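You operate a simulated robot arm through the tools that you are given. There is no shell and no other tool. Be economical: measure what you need, move in short steps, check, and stop when the job is done.

Carry out the task below with a simulated robot arm. There is one attempt and no reset: what you move stays moved.

Task
Take the box marked "magnets" from the outfeed line and put it on the grey sprocket.

It is judged by the outcome, as a careful person would: the job done as asked, and still so three seconds after it is handed in. It fails if anything else is knocked over, pushed out of place, dropped, spilled or broken.

Robot
A 7-joint arm with a two-finger parallel gripper, fixed in place. Base frame: the origin is at the foot of the arm, x ahead of it, y to its left, z up; the work surface is at about z = 0. Readings come in m, rad, newtons and seconds.
With the tool pointing down near the work surface it reaches from about 0.24 to 0.62 m from the base axis. Its first joint turns from -1.152 to 1.152 rad. Payload 2.6 kg.
Tool frame: the origin (TCP) lies between the finger pads and is the grasp point; the fingertips stand 0.03 m ahead of it; z points along the fingers, y is the line along which they close. Largest opening 0.094 m; finger width 0.028, thickness 0.01; the body of the gripper, 0.05 by 0.096 m, starts 0.055 m behind the TCP.
Orientation is that of the tool frame in the base frame, as a unit quaternion [x, y, z, w]. With the fingers straight down and closing along the base's y, the tool's x points along the base's -x, its y along +y and its z along -z.

Tools
- The arm moves only by the tool arm_command. Its argument "increments" is one flat list of numbers, 7 for each row, row after row: the shift along the base's x, y, z in m, then the turn, a rotation vector about the base's x, y, z in rad, then the opening in per cent of the stroke, from 0 (shut) to 100 (fully open). In form: [tx, ty, tz, ax, ay, az, fingers, tx, ty, tz, ax, ay, az, fingers, ...]. A call has 1 to 12 rows; each row is the pose to reach, as a shift and turn from the pose commanded when the call began. Rows are played at 5 a second. More than 0.05 m and 0.15 rad between two rows, or a gripper value outside its range, and nothing of the call is played. A pose out of reach is approached as far as the arm can. The call stops where the force on the tool passes 40 N (or 10 N more than at its start, if that is more) or the arm is blocked; 0.2 s more then pass. Each finger travels about 0.072 m/s and halts on what it meets, pressing with about 20 N; the grip force reading is that of the motor and also rises with nothing between the fingers. The clock runs only during rows and for 0.2 s after the last one: add rows that repeat a pose to give the fingers time. The reply holds the time, the measured pose of the TCP, the force on the tool along the base axes, the opening and the grip force, in the units named above and with some noise, and new pictures: "show" is both (left out), scene, wrist or none.
- Cameras (640 x 400 px; columns grow to the right, rows downward): "scene" is fixed at [-0.0004, 0.4236, 0.5692]; the picture's right is [-0.93, -0.36, 0.00], its down [-0.15, 0.39, -0.91] and it looks along [0.32, -0.85, -0.41] (base axes); focal length 336 px, centre (320, 200). "wrist" rides on the gripper at [0.076, 0.014, -0.103] in the tool frame; the picture's right is [-0.18, 0.98, 0.00], its down [-0.75, -0.14, -0.64] and it looks along [-0.63, -0.12, 0.77] (tool axes); focal length 243 px, centre (320, 200). There is no depth. A picture from a camera that has moved, and an enlarged one, comes with that camera's place and axes in the base frame and with its lens. The place of the scene camera against the robot may be out by one fixed shift of up to 0.025 m in any direction.
- close_up(camera, box): a new picture of the part [left, top, right, bottom] of that camera's present view, enlarged. The clock stands still meanwhile.
- finish_job(): hands the job in; it is judged then, once.

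Go step by step. Nothing tells you positions but the pictures and the camera data: compare them with the known pose of the tool, close in by small moves and look again before you grip or let go. The budget is 90 turns and 170 pictures, counting those below and the enlarged ones. Unless the task says otherwise, let go and move clear before handing in, and close with one line.

The tools are called after "Emit:" by a JSON object that holds its "fn" and its "kwargs". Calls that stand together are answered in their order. arm_command: Moves the arm, as the interface text tells. Its arguments: {"type":"object","properties":{"increments":{"type":"array","items":{"type":"number"}},"show":{"type":"string","enum":["both","scene","wrist","none"]}},"required":["increments"]} The other tools are called the same way: close_up (camera, box) takes an enlarged picture of a part of a camera's view; finish_job () hands the job in.

At the start:

```text
time_s: 0.0
tool_pos: [0.2506, -0.3144, 0.3105]
ee_rot: [0.0, 1.0, 0.0, 0.0]
wrist_force: [0.5, -0.2, -0.6]
gripper_width: 0.0938
grasp_force: 0.0
```

scene: 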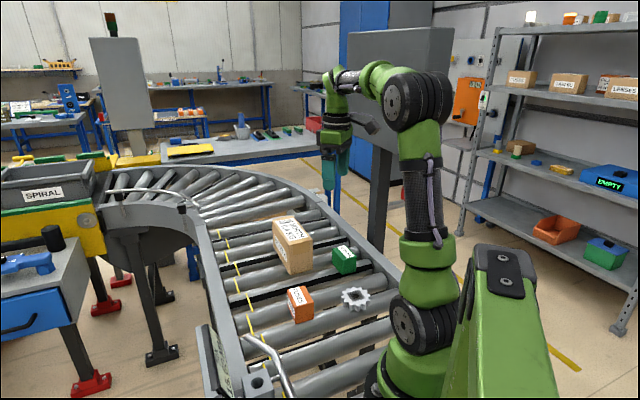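
wrist: 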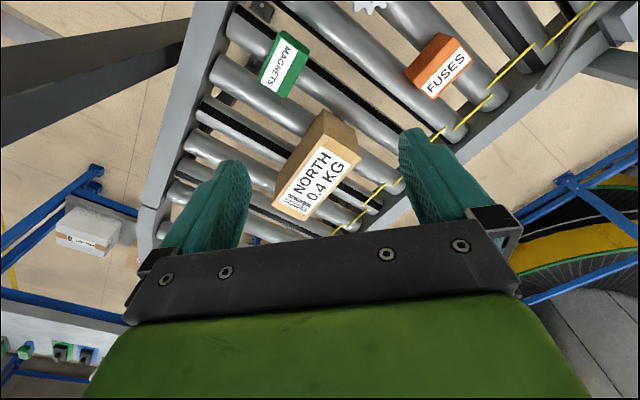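

The green "MAGNETS" box seems to lie near (0.23, -0.36) and the grey sprocket near (0.16, -0.22). I'll enlarge the views to measure better.

Emit:
{"fn": "close_up", "kwargs": {"camera": "scene", "box": [270, 210, 400, 330]}}

Emit:
{"fn": "close_up", "kwargs": {"camera": "wrist", "box": [220, 0, 480, 160]}}

```text
3.33 times, centred on (335, 270) of scene
camera zoom: at [-0.0004, 0.4236, 0.5692], right [-0.93, -0.36, 0.0], down [-0.15, 0.39, -0.91], along [0.32, -0.85, -0.41], focal length 1122 px, centre (270, -33)
```

zoom: 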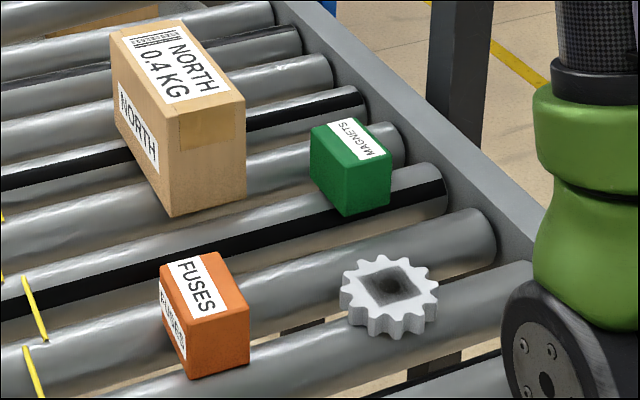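

```text
2.46 times, centred on (350, 80) of wrist
camera zoom: at [0.1745, -0.3012, 0.4125], right [0.18, 0.98, 0.0], down [0.75, -0.14, 0.64], along [0.63, -0.12, -0.77], focal length 597 px, centre (246, 495)
```

zoom: 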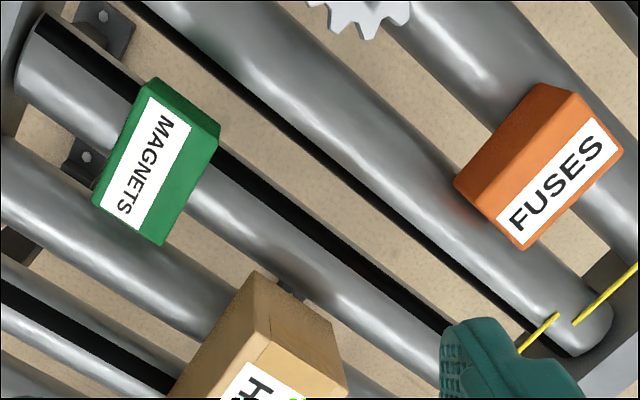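

The box's short side runs about 50-55° from x, so I'll turn the tool about -0.65 rad. I'll also draw back to get a better look at both the box and the sprocket.

Emit:
{"fn": "arm_command", "kwargs": {"increments": [-0.016, 0.015, 0, 0, 0, -0.13, 100, -0.032, 0.03, 0, 0, 0, -0.26, 100, -0.048, 0.045, 0, 0, 0, -0.39, 100, -0.064, 0.06, 0, 0, 0, -0.52, 100, -0.08, 0.075, 0, 0, 0, -0.65, 100, -0.08, 0.075, 0, 0, 0, -0.65, 100]}}

```text
time_s: 1.4
tool_pos: [0.1703, -0.2395, 0.3108]
ee_rot: [0.321, 0.947, 0.0, 0.001]
wrist_force: [-0.5, 0.2, 0.4]
gripper_width: 0.0944
grasp_force: 0.0
camera wrist: at [0.1192, -0.1834, 0.4133], right [0.74, 0.67, 0.0], down [0.51, -0.57, 0.64], along [0.43, -0.48, -0.77], focal length 243 px, centre (320, 200)
```

scene: 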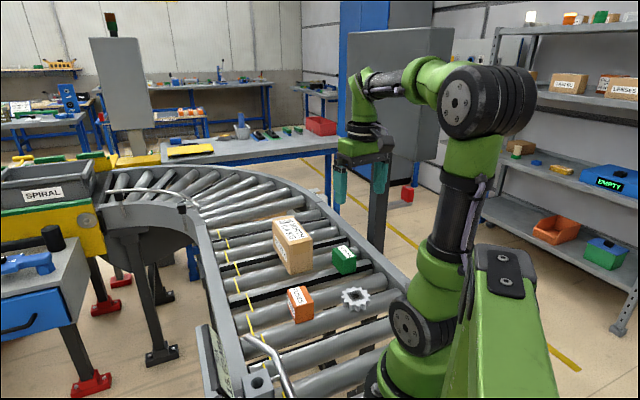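
wrist: 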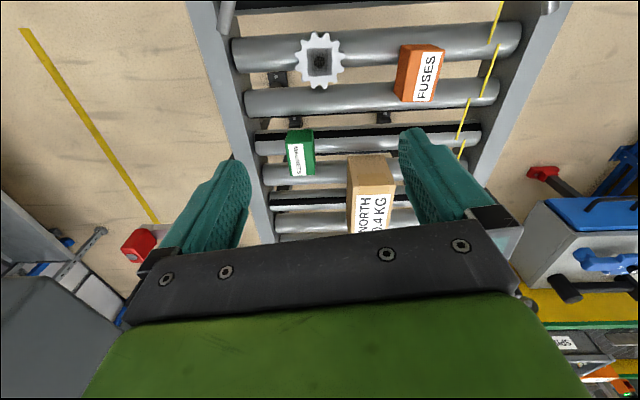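

Emit:
{"fn": "close_up", "kwargs": {"camera": "wrist", "box": [240, 20, 460, 240]}}

Emit:
{"fn": "close_up", "kwargs": {"camera": "wrist", "box": [270, 20, 370, 180]}}

```text
1.82 times, centred on (350, 130) of wrist
camera zoom: at [0.1192, -0.1834, 0.4133], right [0.74, 0.67, 0.0], down [0.51, -0.57, 0.64], along [0.43, -0.48, -0.77], focal length 441 px, centre (266, 327)
```

zoom: 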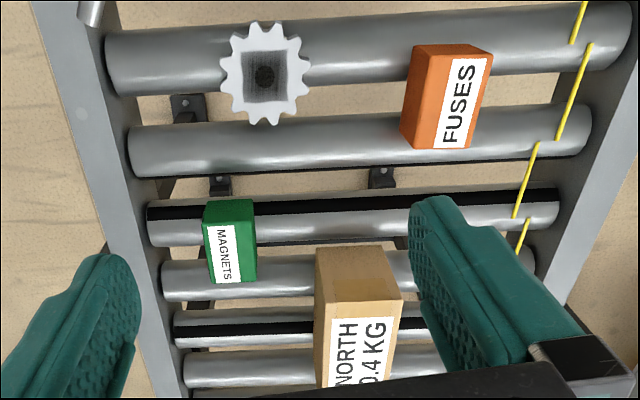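

```text
2.50 times, centred on (320, 100) of wrist
camera zoom: at [0.1192, -0.1834, 0.4133], right [0.74, 0.67, 0.0], down [0.51, -0.57, 0.64], along [0.43, -0.48, -0.77], focal length 606 px, centre (320, 450)
```

zoom: 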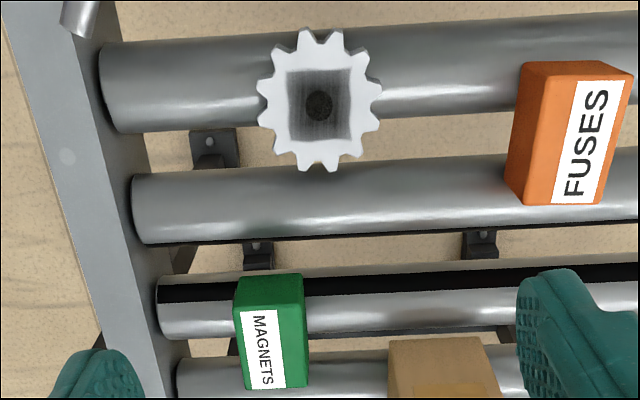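

Emit:
{"fn": "close_up", "kwargs": {"camera": "wrist", "box": [275, 120, 335, 185]}}

Emit:
{"fn": "close_up", "kwargs": {"camera": "scene", "box": [320, 235, 380, 315]}}

```text
6.15 times, centred on (305, 152) of wrist
camera zoom: at [0.1192, -0.1834, 0.4133], right [0.74, 0.67, 0.0], down [0.51, -0.57, 0.64], along [0.43, -0.48, -0.77], focal length 1493 px, centre (412, 492)
```

zoom: 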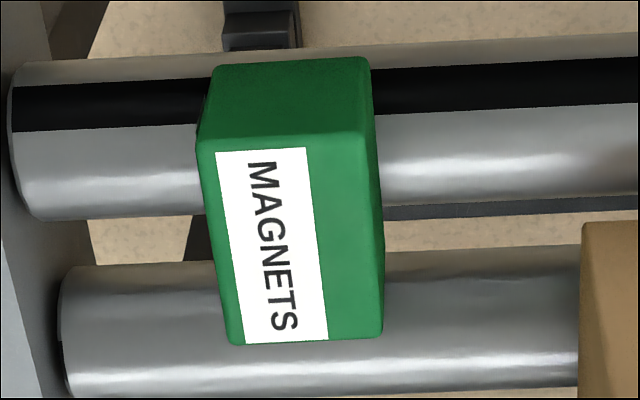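

```text
5.00 times, centred on (350, 275) of scene
camera zoom: at [-0.0004, 0.4236, 0.5692], right [-0.93, -0.36, 0.0], down [-0.15, 0.39, -0.91], along [0.32, -0.85, -0.41], focal length 1682 px, centre (170, -175)
```

zoom: 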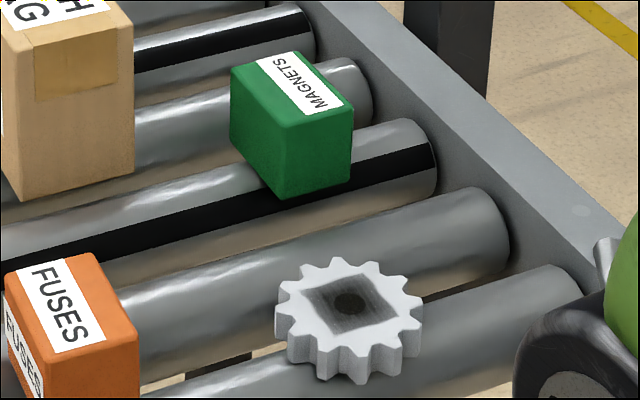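

The box's top face is about 0.046 x 0.066 m, centred near (0.240, -0.367), about 0.046 high, with its short side at 45°. I'll move above it with the tool turned to match and check there.

Emit:
{"fn": "arm_command", "kwargs": {"increments": [0.0115, -0.02125, -0.028, 0, 0, -0.0225, 85, 0.023, -0.0425, -0.056, 0, 0, -0.045, 85, 0.0345, -0.06375, -0.085, 0, 0, -0.0675, 85, 0.046, -0.085, -0.113, 0, 0, -0.09, 85, 0.0575, -0.10625, -0.14, 0, 0, -0.1125, 85, 0.069, -0.1275, -0.17, 0, 0, -0.135, 85, 0.069, -0.1275, -0.17, 0, 0, -0.135, 85]}}

Emit:
{"fn": "close_up", "kwargs": {"camera": "scene", "box": [270, 180, 430, 330]}}

```text
time_s: 3.0
tool_pos: [0.2391, -0.3687, 0.1399]
ee_rot: [0.383, 0.924, -0.001, -0.001]
wrist_force: [0.6, -1.2, -0.4]
gripper_width: 0.0799
grasp_force: 0.0
camera wrist: at [0.1959, -0.306, 0.2418], right [0.83, 0.56, 0.0], down [0.43, -0.63, 0.64], along [0.36, -0.53, -0.77], focal length 243 px, centre (320, 200)
```

scene: 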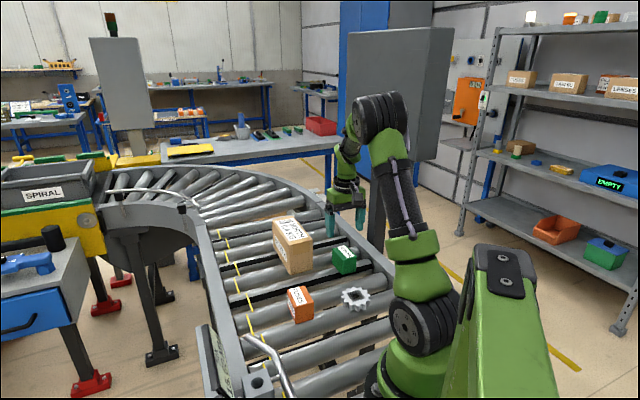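
wrist: 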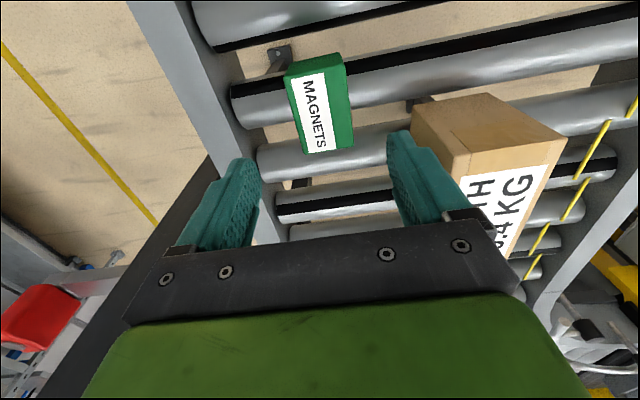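

```text
2.67 times, centred on (350, 255) of scene
camera zoom: at [-0.0004, 0.4236, 0.5692], right [-0.93, -0.36, 0.0], down [-0.15, 0.39, -0.91], along [0.32, -0.85, -0.41], focal length 897 px, centre (240, 53)
```

zoom: 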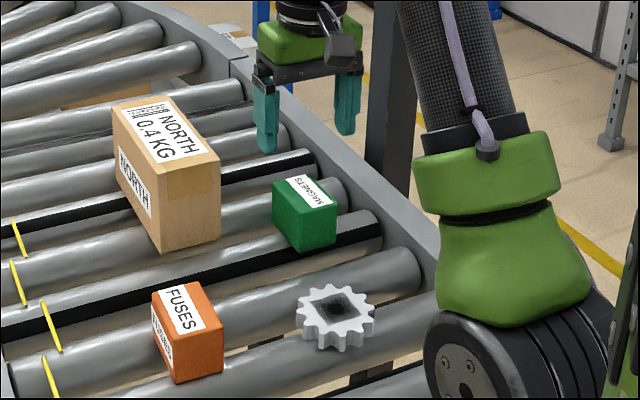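

Emit:
{"fn": "close_up", "kwargs": {"camera": "wrist", "box": [220, 40, 420, 165]}}

```text
3.20 times, centred on (320, 102) of wrist
camera zoom: at [0.1959, -0.306, 0.2418], right [0.83, 0.56, 0.0], down [0.43, -0.63, 0.64], along [0.36, -0.53, -0.77], focal length 776 px, centre (320, 512)
```

zoom: 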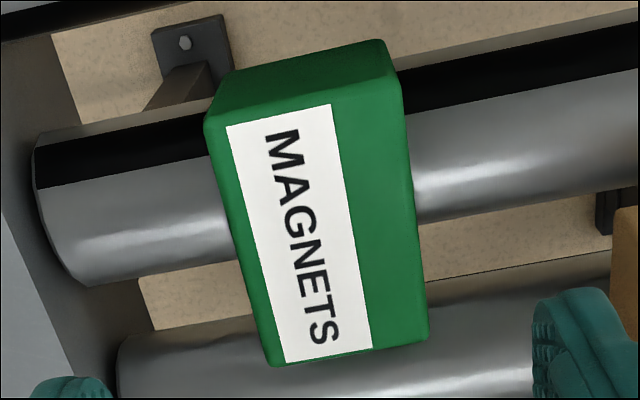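

The closer view confirms it: box centre (0.238, -0.365), aligned at 45°, and clear of the brown box. I'll descend to z ≈ 0.036.

Emit:
{"fn": "arm_command", "kwargs": {"increments": [-0.001, 0.002, -0.03, 0, 0, 0, 85, -0.001, 0.002, -0.06, 0, 0, 0, 85, -0.001, 0.002, -0.08, 0, 0, 0, 85, -0.001, 0.002, -0.093, 0, 0, 0, 85, -0.001, 0.002, -0.104, 0, 0, 0, 85, -0.001, 0.002, -0.104, 0, 0, 0, 85]}}

Emit:
{"fn": "close_up", "kwargs": {"camera": "scene", "box": [270, 200, 400, 320]}}

```text
time_s: 4.4
tool_pos: [0.2378, -0.365, 0.0362]
ee_rot: [0.382, 0.924, 0.0, 0.0]
wrist_force: [-0.4, 0.4, 0.3]
gripper_width: 0.0799
grasp_force: 0.1
camera wrist: at [0.1951, -0.302, 0.1379], right [0.83, 0.56, 0.0], down [0.43, -0.63, 0.64], along [0.36, -0.53, -0.77], focal length 243 px, centre (320, 200)
```

scene: 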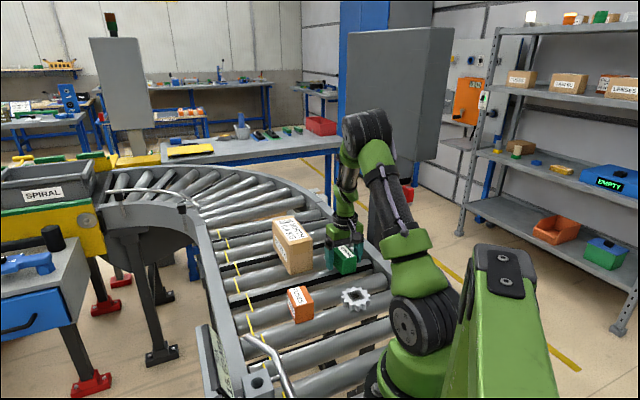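
wrist: 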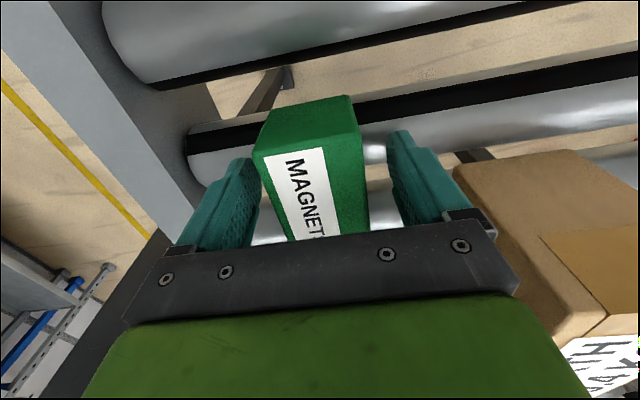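

```text
3.33 times, centred on (335, 260) of scene
camera zoom: at [-0.0004, 0.4236, 0.5692], right [-0.93, -0.36, 0.0], down [-0.15, 0.39, -0.91], along [0.32, -0.85, -0.41], focal length 1122 px, centre (270, 0)
```

zoom: 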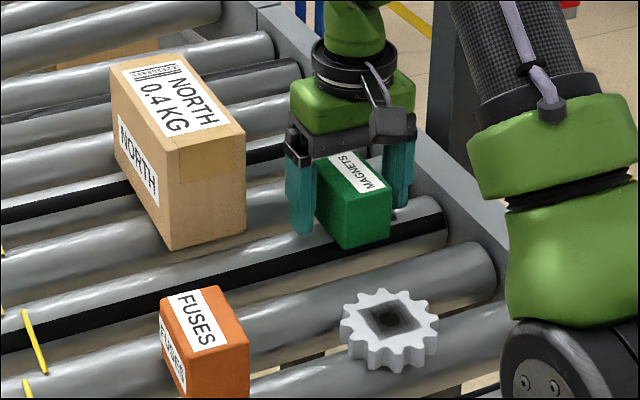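

The fingers straddle the box and are clear of its neighbours, so I'll close.

Emit:
{"fn": "arm_command", "kwargs": {"increments": [0, 0, 0, 0, 0, 0, 60, 0, 0, 0, 0, 0, 0, 45, 0, 0, 0, 0, 0, 0, 30, 0, 0, 0, 0, 0, 0, 30, 0, 0, 0, 0, 0, 0, 30]}}

```text
time_s: 5.6
tool_pos: [0.237, -0.3653, 0.0368]
ee_rot: [0.382, 0.924, -0.001, 0.0]
wrist_force: [0.1, 0.7, -0.9]
gripper_width: 0.05
grasp_force: 19.4
camera wrist: at [0.1952, -0.302, 0.1382], right [0.83, 0.56, 0.0], down [0.43, -0.63, 0.64], along [0.36, -0.53, -0.77], focal length 243 px, centre (320, 200)
```

scene: 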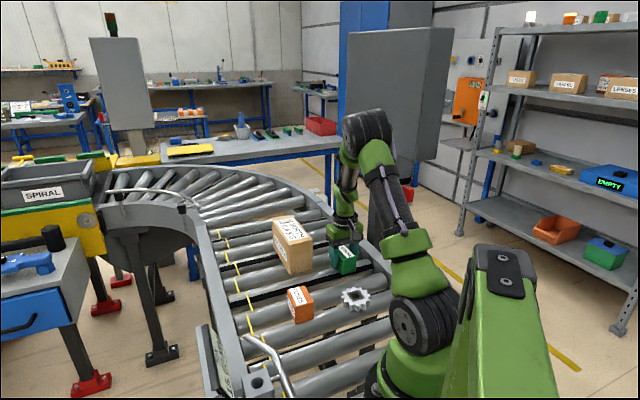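
wrist: 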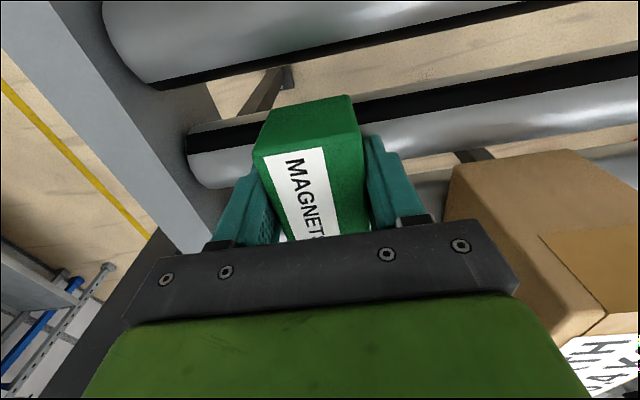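

Gripped at 0.050 m width. Lifting straight up.

Emit:
{"fn": "arm_command", "kwargs": {"increments": [0, 0, 0.01, 0, 0, 0, 20, 0, 0, 0.035, 0, 0, 0, 20, 0, 0, 0.07, 0, 0, 0, 20, 0, 0, 0.1, 0, 0, 0, 20, 0, 0, 0.1, 0, 0, 0, 20]}}

Emit:
{"fn": "close_up", "kwargs": {"camera": "scene", "box": [270, 180, 430, 330]}}

```text
time_s: 6.8
tool_pos: [0.2378, -0.3641, 0.1375]
ee_rot: [0.383, 0.924, -0.001, 0.0]
wrist_force: [-0.5, 0.5, -0.1]
gripper_width: 0.0189
grasp_force: 0.0
camera wrist: at [0.1952, -0.3015, 0.2396], right [0.82, 0.57, 0.0], down [0.43, -0.63, 0.64], along [0.36, -0.53, -0.77], focal length 243 px, centre (320, 200)
```

scene: 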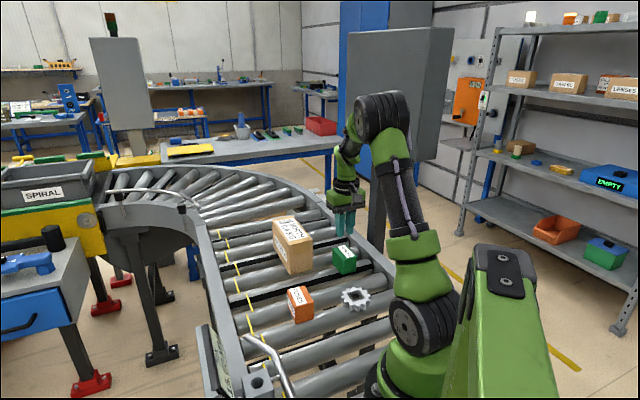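
wrist: 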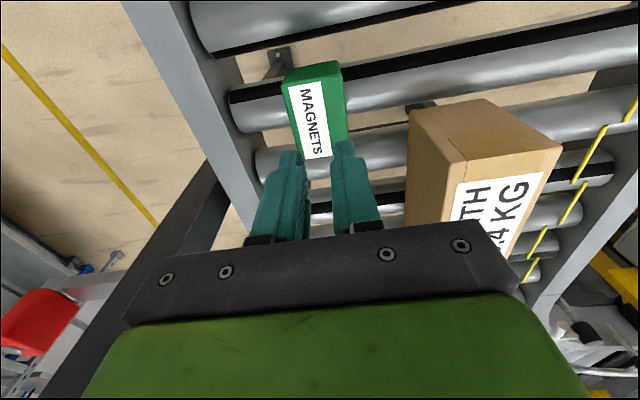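

```text
2.67 times, centred on (350, 255) of scene
camera zoom: at [-0.0004, 0.4236, 0.5692], right [-0.93, -0.36, 0.0], down [-0.15, 0.39, -0.91], along [0.32, -0.85, -0.41], focal length 897 px, centre (240, 53)
```

zoom: 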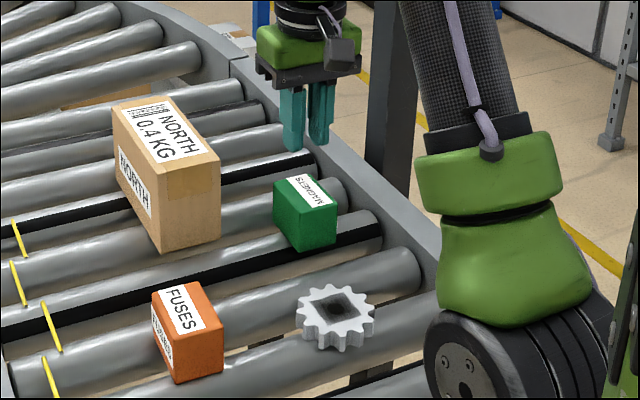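

The box slipped out and stayed where it was, and the fingers are now closed on nothing. I'll re-measure its pose before a deeper grip and slower lift.

Emit:
{"fn": "close_up", "kwargs": {"camera": "wrist", "box": [220, 40, 420, 165]}}

Emit:
{"fn": "close_up", "kwargs": {"camera": "scene", "box": [320, 235, 380, 315]}}

```text
3.20 times, centred on (320, 102) of wrist
camera zoom: at [0.1952, -0.3015, 0.2396], right [0.82, 0.57, 0.0], down [0.43, -0.63, 0.64], along [0.36, -0.53, -0.77], focal length 776 px, centre (320, 512)
```

zoom: 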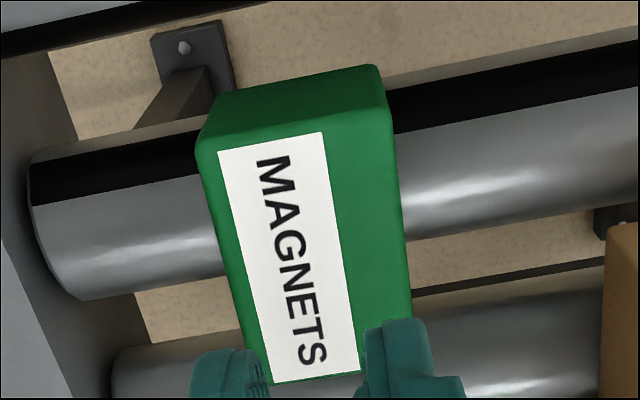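

```text
5.00 times, centred on (350, 275) of scene
camera zoom: at [-0.0004, 0.4236, 0.5692], right [-0.93, -0.36, 0.0], down [-0.15, 0.39, -0.91], along [0.32, -0.85, -0.41], focal length 1682 px, centre (170, -175)
```

zoom: 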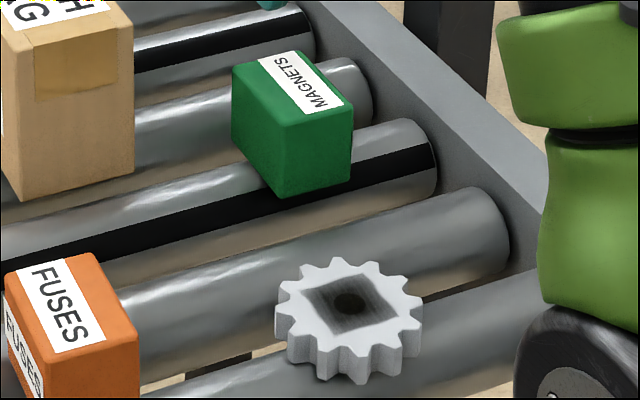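

The box is upright, within about 2 mm of where it was, near (0.239, -0.367). I'll open and go down 4 mm deeper than before.

Emit:
{"fn": "arm_command", "kwargs": {"increments": [0.001, -0.002, 0, 0, 0, 0, 50, 0.001, -0.002, 0, 0, 0, 0, 85, 0.001, -0.002, 0, 0, 0, 0, 85, 0.001, -0.002, 0, 0, 0, 0, 85, 0.001, -0.002, -0.03, 0, 0, 0, 85, 0.001, -0.002, -0.06, 0, 0, 0, 85, 0.001, -0.002, -0.08, 0, 0, 0, 85, 0.001, -0.002, -0.093, 0, 0, 0, 85, 0.001, -0.002, -0.1, 0, 0, 0, 85, 0.001, -0.002, -0.104, 0, 0, 0, 85, 0.001, -0.002, -0.104, 0, 0, 0, 85], "show": "wrist"}}

```text
time_s: 9.2
tool_pos: [0.239, -0.3668, 0.032]
ee_rot: [0.383, 0.924, 0.0, 0.0]
wrist_force: [-0.1, -0.5, -0.2]
gripper_width: 0.08
grasp_force: 0.2
camera wrist: at [0.1964, -0.304, 0.1344], right [0.83, 0.56, 0.0], down [0.43, -0.63, 0.64], along [0.36, -0.53, -0.77], focal length 243 px, centre (320, 200)
```

wrist: 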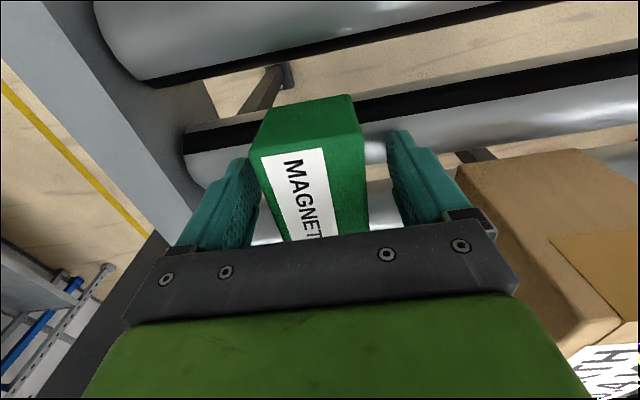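

Now I'll close fully, then lift just a few millimetres, slowly, to test the hold.

Emit:
{"fn": "arm_command", "kwargs": {"increments": [0, 0, 0, 0, 0, 0, 50, 0, 0, 0, 0, 0, 0, 30, 0, 0, 0, 0, 0, 0, 0, 0, 0, 0, 0, 0, 0, 0, 0, 0, 0, 0, 0, 0, 0, 0, 0, 0, 0, 0, 0, 0], "show": "none"}}

Emit:
{"fn": "arm_command", "kwargs": {"increments": [0, 0, 0.001, 0, 0, 0, 0, 0, 0, 0.003, 0, 0, 0, 0, 0, 0, 0.005, 0, 0, 0, 0, 0, 0, 0.007, 0, 0, 0, 0, 0, 0, 0.009, 0, 0, 0, 0, 0, 0, 0.01, 0, 0, 0, 0], "show": "both"}}

```text
time_s: 10.6
tool_pos: [0.2383, -0.3676, 0.0324]
ee_rot: [0.383, 0.924, 0.0, 0.001]
wrist_force: [-0.3, 1.0, 0.2]
gripper_width: 0.0499
grasp_force: 20.3
```

```text
time_s: 12.0
tool_pos: [0.2385, -0.3667, 0.0424]
ee_rot: [0.383, 0.924, 0.0, 0.0]
wrist_force: [0.0, 0.6, -1.4]
gripper_width: 0.0499
grasp_force: 20.4
camera wrist: at [0.1959, -0.3036, 0.1446], right [0.83, 0.56, 0.0], down [0.43, -0.63, 0.64], along [0.36, -0.53, -0.77], focal length 243 px, centre (320, 200)
```

scene: 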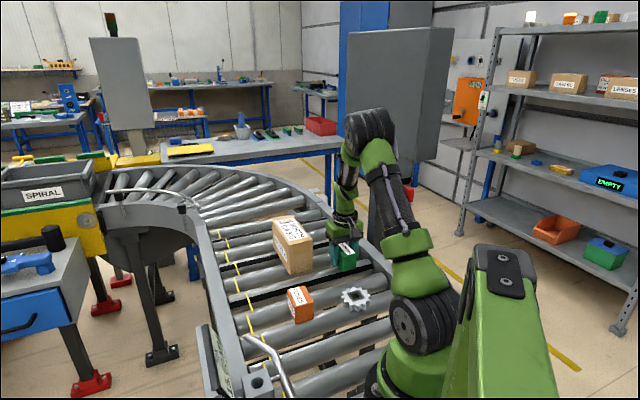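
wrist: 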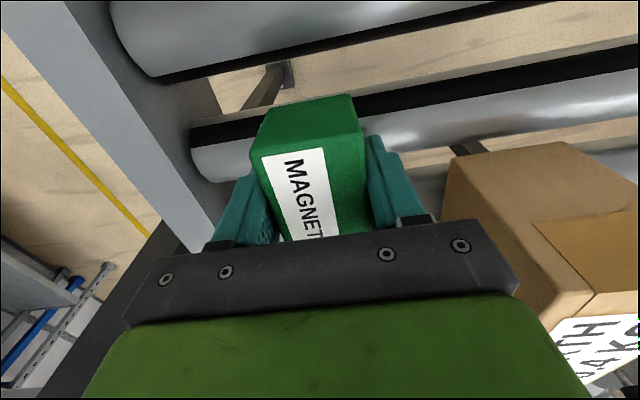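

The box rose with the gripper, and the load is light (about 1.4 N). I'll keep lifting gently.

Emit:
{"fn": "arm_command", "kwargs": {"increments": [0, 0, 0.003, 0, 0, 0, 0, 0, 0, 0.008, 0, 0, 0, 0, 0, 0, 0.014, 0, 0, 0, 0, 0, 0, 0.02, 0, 0, 0, 0, 0, 0, 0.026, 0, 0, 0, 0, 0, 0, 0.032, 0, 0, 0, 0, 0, 0, 0.038, 0, 0, 0, 0, 0, 0, 0.044, 0, 0, 0, 0, 0, 0, 0.05, 0, 0, 0, 0, 0, 0, 0.055, 0, 0, 0, 0, 0, 0, 0.058, 0, 0, 0, 0]}}

Emit:
{"fn": "close_up", "kwargs": {"camera": "scene", "box": [270, 180, 430, 330]}}

```text
time_s: 14.4
tool_pos: [0.2388, -0.367, 0.1007]
ee_rot: [0.383, 0.924, 0.0, 0.0]
wrist_force: [1.1, 0.3, -0.9]
gripper_width: 0.05
grasp_force: 20.0
camera wrist: at [0.1963, -0.3035, 0.2024], right [0.82, 0.57, 0.0], down [0.43, -0.63, 0.64], along [0.36, -0.53, -0.77], focal length 243 px, centre (320, 200)
```

scene: 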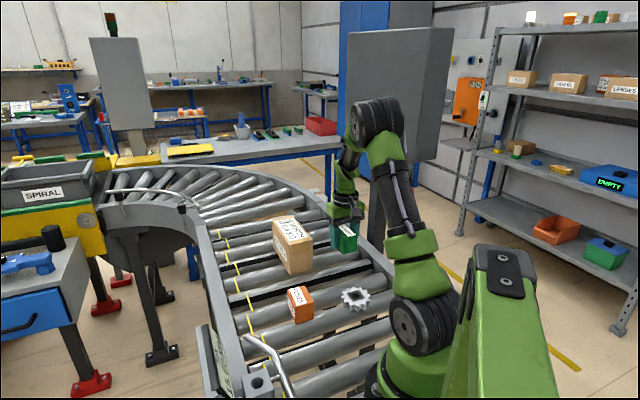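
wrist: 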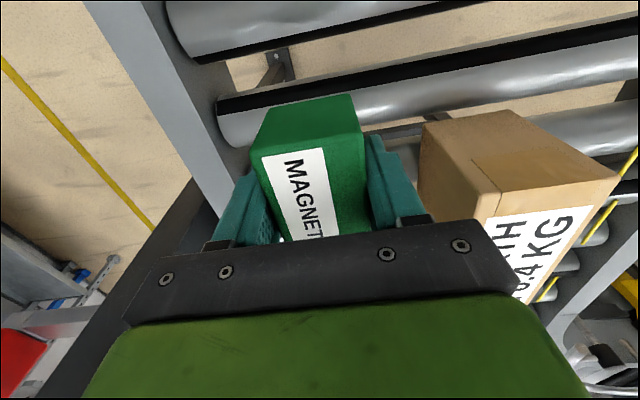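

```text
2.67 times, centred on (350, 255) of scene
camera zoom: at [-0.0004, 0.4236, 0.5692], right [-0.93, -0.36, 0.0], down [-0.15, 0.39, -0.91], along [0.32, -0.85, -0.41], focal length 897 px, centre (240, 53)
```

zoom: 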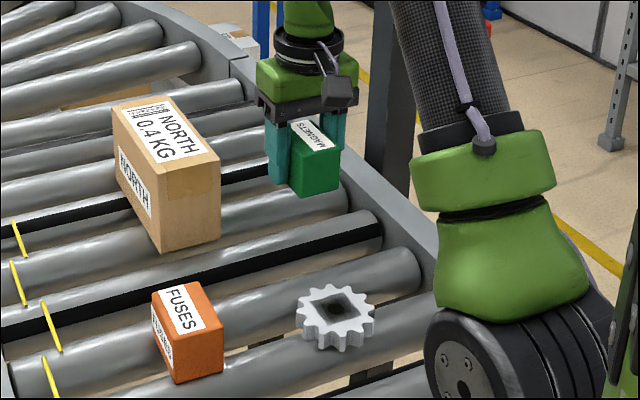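

The box is held firmly. Both cameras, with the scene camera's offset corrected from the box, put the sprocket centre at about (0.168, -0.238), its top at z ≈ 0.017. I'll carry the box over there at height.

Emit:
{"fn": "arm_command", "kwargs": {"increments": [-0.004, 0.008, 0.002, 0, 0, 0, 0, -0.012, 0.022, 0.004, 0, 0, 0, 0, -0.021, 0.038, 0.005, 0, 0, 0, 0, -0.03, 0.054, 0.005, 0, 0, 0, 0, -0.039, 0.071, 0.005, 0, 0, 0, 0, -0.048, 0.087, 0.005, 0, 0, 0, 0, -0.057, 0.103, 0.005, 0, 0, 0, 0, -0.065, 0.119, 0.005, 0, 0, 0, 0, -0.0705, 0.129, 0.005, 0, 0, 0, 0, -0.0705, 0.129, 0.005, 0, 0, 0, 0]}}

Emit:
{"fn": "close_up", "kwargs": {"camera": "scene", "box": [290, 220, 420, 320]}}

```text
time_s: 16.6
tool_pos: [0.1678, -0.2381, 0.1058]
ee_rot: [0.383, 0.924, 0.0, 0.0]
wrist_force: [-0.5, 0.9, -0.3]
gripper_width: 0.0499
grasp_force: 20.2
camera wrist: at [0.126, -0.1749, 0.2085], right [0.82, 0.57, 0.0], down [0.43, -0.63, 0.64], along [0.36, -0.53, -0.77], focal length 243 px, centre (320, 200)
```

scene: 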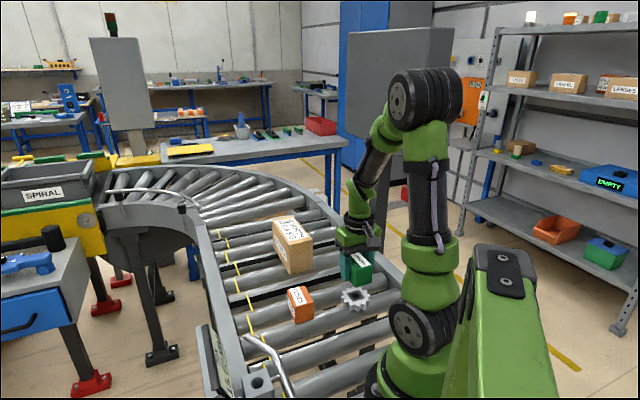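
wrist: 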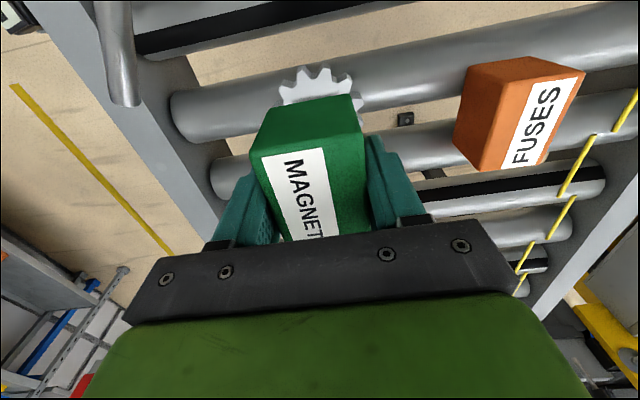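

```text
4.00 times, centred on (355, 270) of scene
camera zoom: at [-0.0004, 0.4236, 0.5692], right [-0.93, -0.36, 0.0], down [-0.15, 0.39, -0.91], along [0.32, -0.85, -0.41], focal length 1346 px, centre (180, -80)
```

zoom: 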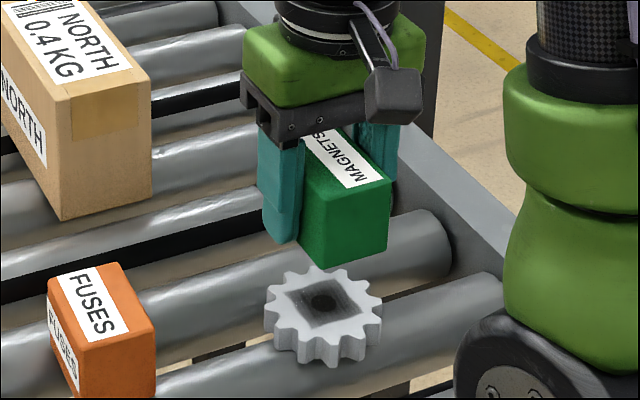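

Emit:
{"fn": "close_up", "kwargs": {"camera": "wrist", "box": [240, 50, 400, 150]}}

```text
4.00 times, centred on (320, 100) of wrist
camera zoom: at [0.126, -0.1749, 0.2085], right [0.82, 0.57, 0.0], down [0.43, -0.63, 0.64], along [0.36, -0.53, -0.77], focal length 970 px, centre (320, 600)
```

zoom: 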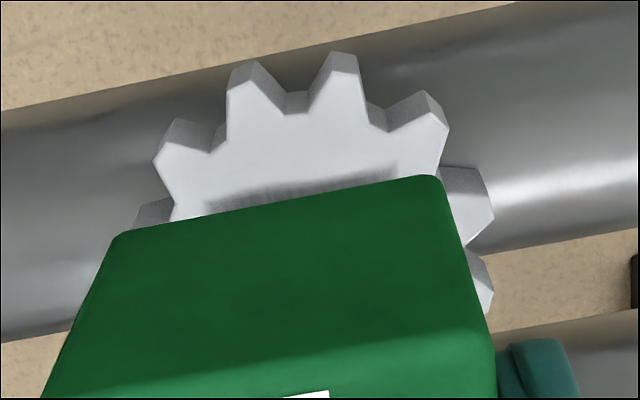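

A circle fitted to the visible teeth gives a centre of (0.1665, -0.236), so the needed correction is only about 2 mm. I'll lower to just above the sprocket and look.

Emit:
{"fn": "arm_command", "kwargs": {"increments": [-0.0015, 0.002, -0.005, 0, 0, 0, 0, -0.0015, 0.002, -0.015, 0, 0, 0, 0, -0.0015, 0.002, -0.025, 0, 0, 0, 0, -0.0015, 0.002, -0.035, 0, 0, 0, 0, -0.0015, 0.002, -0.043, 0, 0, 0, 0, -0.0015, 0.002, -0.048, 0, 0, 0, 0, -0.0015, 0.002, -0.051, 0, 0, 0, 0, -0.0015, 0.002, -0.051, 0, 0, 0, 0], "show": "wrist"}}

Emit:
{"fn": "close_up", "kwargs": {"camera": "scene", "box": [315, 245, 395, 320]}}

```text
time_s: 18.4
tool_pos: [0.167, -0.235, 0.0542]
ee_rot: [0.383, 0.924, 0.0, 0.0]
wrist_force: [-0.2, 0.2, -0.5]
gripper_width: 0.05
grasp_force: 19.6
camera wrist: at [0.1241, -0.1734, 0.1564], right [0.83, 0.56, 0.0], down [0.43, -0.63, 0.64], along [0.36, -0.53, -0.77], focal length 243 px, centre (320, 200)
```

wrist: 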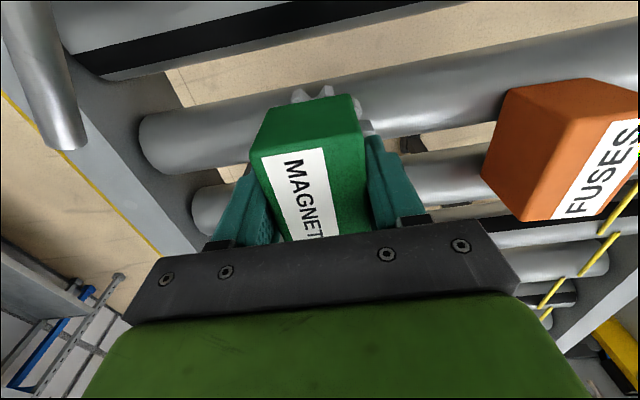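

```text
5.33 times, centred on (355, 282) of scene
camera zoom: at [-0.0004, 0.4236, 0.5692], right [-0.93, -0.36, 0.0], down [-0.15, 0.39, -0.91], along [0.32, -0.85, -0.41], focal length 1794 px, centre (133, -240)
```

zoom: 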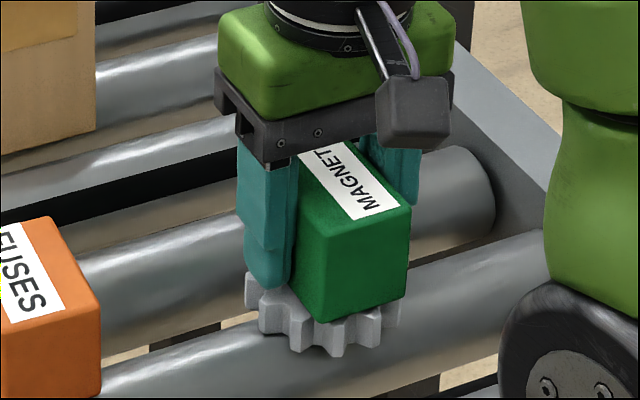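

The box is nicely over the sprocket, a few millimetres above it. I'll creep down until it touches.

Emit:
{"fn": "arm_command", "kwargs": {"increments": [0, 0, -0.001, 0, 0, 0, 0, 0, 0, -0.002, 0, 0, 0, 0, 0, 0, -0.003, 0, 0, 0, 0, 0, 0, -0.003, 0, 0, 0, 0], "show": "none"}}

Emit:
{"fn": "close_up", "kwargs": {"camera": "scene", "box": [325, 270, 385, 315]}}

```text
time_s: 19.4
tool_pos: [0.1668, -0.2365, 0.0509]
ee_rot: [0.383, 0.924, 0.001, 0.0]
wrist_force: [0.0, -0.1, -0.7]
gripper_width: 0.0497
grasp_force: 20.4
```

```text
8.89 times, centred on (355, 292) of scene
camera zoom: at [-0.0004, 0.4236, 0.5692], right [-0.93, -0.36, 0.0], down [-0.15, 0.39, -0.91], along [0.32, -0.85, -0.41], focal length 2991 px, centre (9, -622)
```

zoom: 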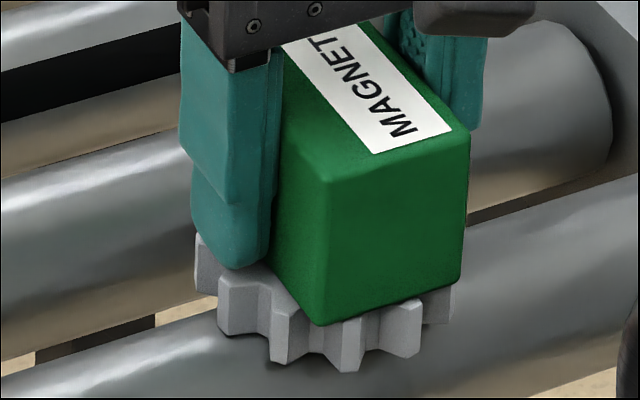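

Emit:
{"fn": "arm_command", "kwargs": {"increments": [0, 0, -0.0005, 0, 0, 0, 0, 0, 0, -0.001, 0, 0, 0, 0, 0, 0, -0.001, 0, 0, 0, 0], "show": "none"}}

Emit:
{"fn": "arm_command", "kwargs": {"increments": [0, 0, -0.0005, 0, 0, 0, 0, 0, 0, -0.001, 0, 0, 0, 0, 0, 0, -0.001, 0, 0, 0, 0], "show": "none"}}

```text
time_s: 20.2
tool_pos: [0.1668, -0.2368, 0.0503]
ee_rot: [0.383, 0.924, 0.0, 0.001]
wrist_force: [-0.5, -0.1, -0.2]
gripper_width: 0.0499
grasp_force: 19.9
```

```text
time_s: 21.0
tool_pos: [0.1664, -0.2364, 0.0507]
ee_rot: [0.383, 0.924, -0.001, 0.0]
wrist_force: [-3.1, 5.7, 18.1]
gripper_width: 0.0501
grasp_force: 19.7
```

It touches at z ≈ 0.0505, with an 18 N push. I'll ease back about 1 mm to unload, then open partway.

Emit:
{"fn": "arm_command", "kwargs": {"increments": [0, 0, 0.0008, 0, 0, 0, 0, 0, 0, 0.0008, 0, 0, 0, 0], "show": "none"}}

Emit:
{"fn": "close_up", "kwargs": {"camera": "scene", "box": [325, 270, 385, 315]}}

```text
time_s: 21.6
tool_pos: [0.167, -0.2366, 0.0498]
ee_rot: [0.383, 0.924, 0.0, 0.001]
wrist_force: [-0.1, 1.6, 1.1]
gripper_width: 0.0501
grasp_force: 19.6
```

```text
8.89 times, centred on (355, 292) of scene
camera zoom: at [-0.0004, 0.4236, 0.5692], right [-0.93, -0.36, 0.0], down [-0.15, 0.39, -0.91], along [0.32, -0.85, -0.41], focal length 2991 px, centre (9, -622)
```

zoom: 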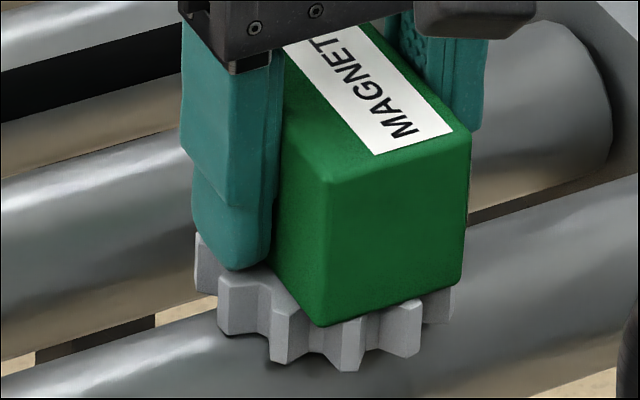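

The box is resting on the sprocket with almost no load on the tool. I'll open gradually.

Emit:
{"fn": "arm_command", "kwargs": {"increments": [0, 0, 0, 0, 0, 0, 50, 0, 0, 0, 0, 0, 0, 56, 0, 0, 0, 0, 0, 0, 63, 0, 0, 0, 0, 0, 0, 70, 0, 0, 0, 0, 0, 0, 76, 0, 0, 0, 0, 0, 0, 76]}}

Emit:
{"fn": "close_up", "kwargs": {"camera": "scene", "box": [325, 265, 385, 315]}}

```text
time_s: 23.0
tool_pos: [0.1672, -0.2363, 0.0505]
ee_rot: [0.383, 0.924, 0.0, 0.0]
wrist_force: [-0.3, -0.3, -0.1]
gripper_width: 0.0714
grasp_force: 0.0
camera wrist: at [0.1243, -0.1738, 0.1526], right [0.83, 0.56, 0.0], down [0.43, -0.63, 0.64], along [0.36, -0.53, -0.77], focal length 243 px, centre (320, 200)
```

scene: 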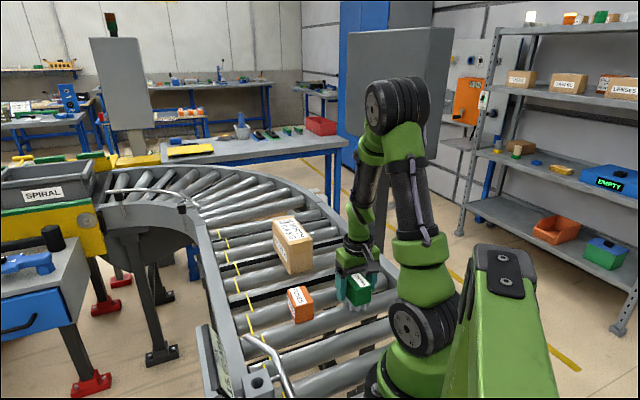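
wrist: 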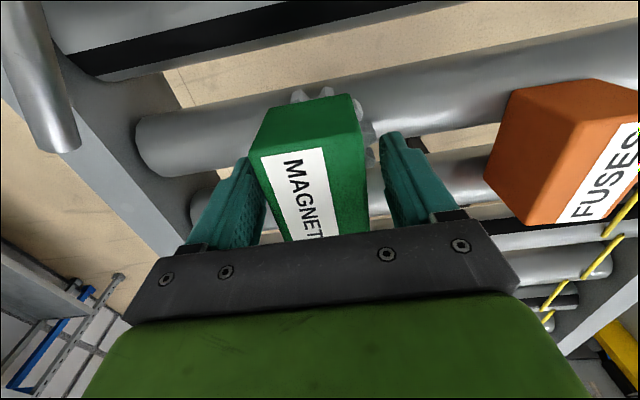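

```text
8.00 times, centred on (355, 290) of scene
camera zoom: at [-0.0004, 0.4236, 0.5692], right [-0.93, -0.36, 0.0], down [-0.15, 0.39, -0.91], along [0.32, -0.85, -0.41], focal length 2692 px, centre (40, -520)
```

zoom: 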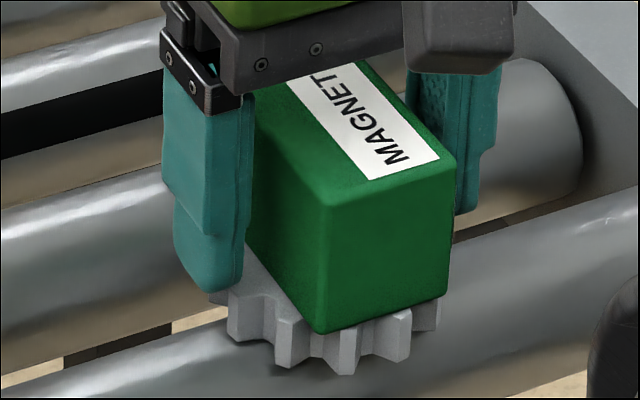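

The box is free and sitting flat on the sprocket. I'll lift straight up, clear of it.

Emit:
{"fn": "arm_command", "kwargs": {"increments": [0, 0, 0.005, 0, 0, 0, 76, 0, 0, 0.02, 0, 0, 0, 76, 0, 0, 0.045, 0, 0, 0, 76, 0, 0, 0.08, 0, 0, 0, 76, 0, 0, 0.12, 0, 0, 0, 76, 0, 0, 0.15, 0, 0, 0, 76, 0, 0, 0.15, 0, 0, 0, 76]}}

Emit:
{"fn": "close_up", "kwargs": {"camera": "scene", "box": [270, 210, 400, 330]}}

```text
time_s: 24.6
tool_pos: [0.1671, -0.2375, 0.2]
ee_rot: [0.383, 0.924, 0.0, -0.001]
wrist_force: [0.7, 0.1, 0.7]
gripper_width: 0.0716
grasp_force: 0.1
camera wrist: at [0.1244, -0.1746, 0.3021], right [0.82, 0.57, 0.0], down [0.43, -0.63, 0.64], along [0.36, -0.53, -0.77], focal length 243 px, centre (320, 200)
```

scene: 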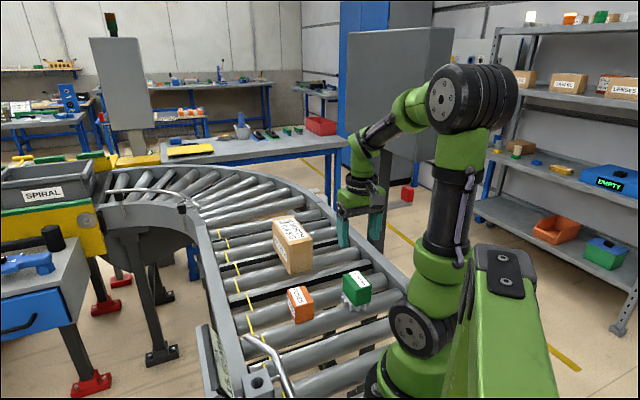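
wrist: 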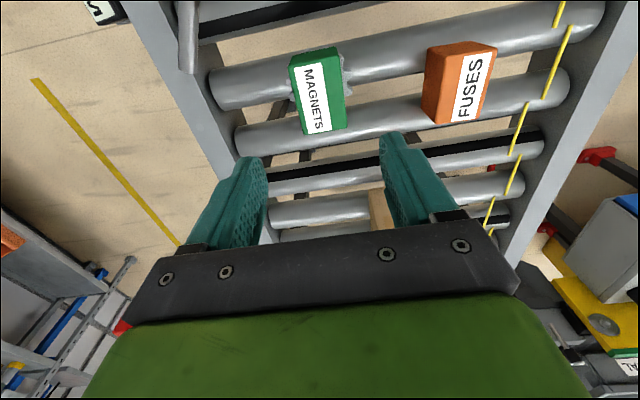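

```text
3.33 times, centred on (335, 270) of scene
camera zoom: at [-0.0004, 0.4236, 0.5692], right [-0.93, -0.36, 0.0], down [-0.15, 0.39, -0.91], along [0.32, -0.85, -0.41], focal length 1122 px, centre (270, -33)
```

zoom: 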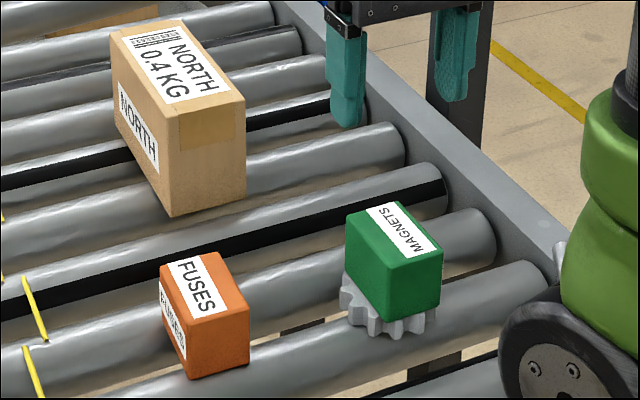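

The magnets box sits level on the sprocket, nothing else has moved, and the arm is clear, so I'm handing in.

Emit:
{"fn": "finish_job", "kwargs": {}}

```text
The job is handed in.
```

The "magnets" box is on the grey sprocket, sitting level and released; the first grip slipped and left the box upright in its place, the second held, and nothing else moved.
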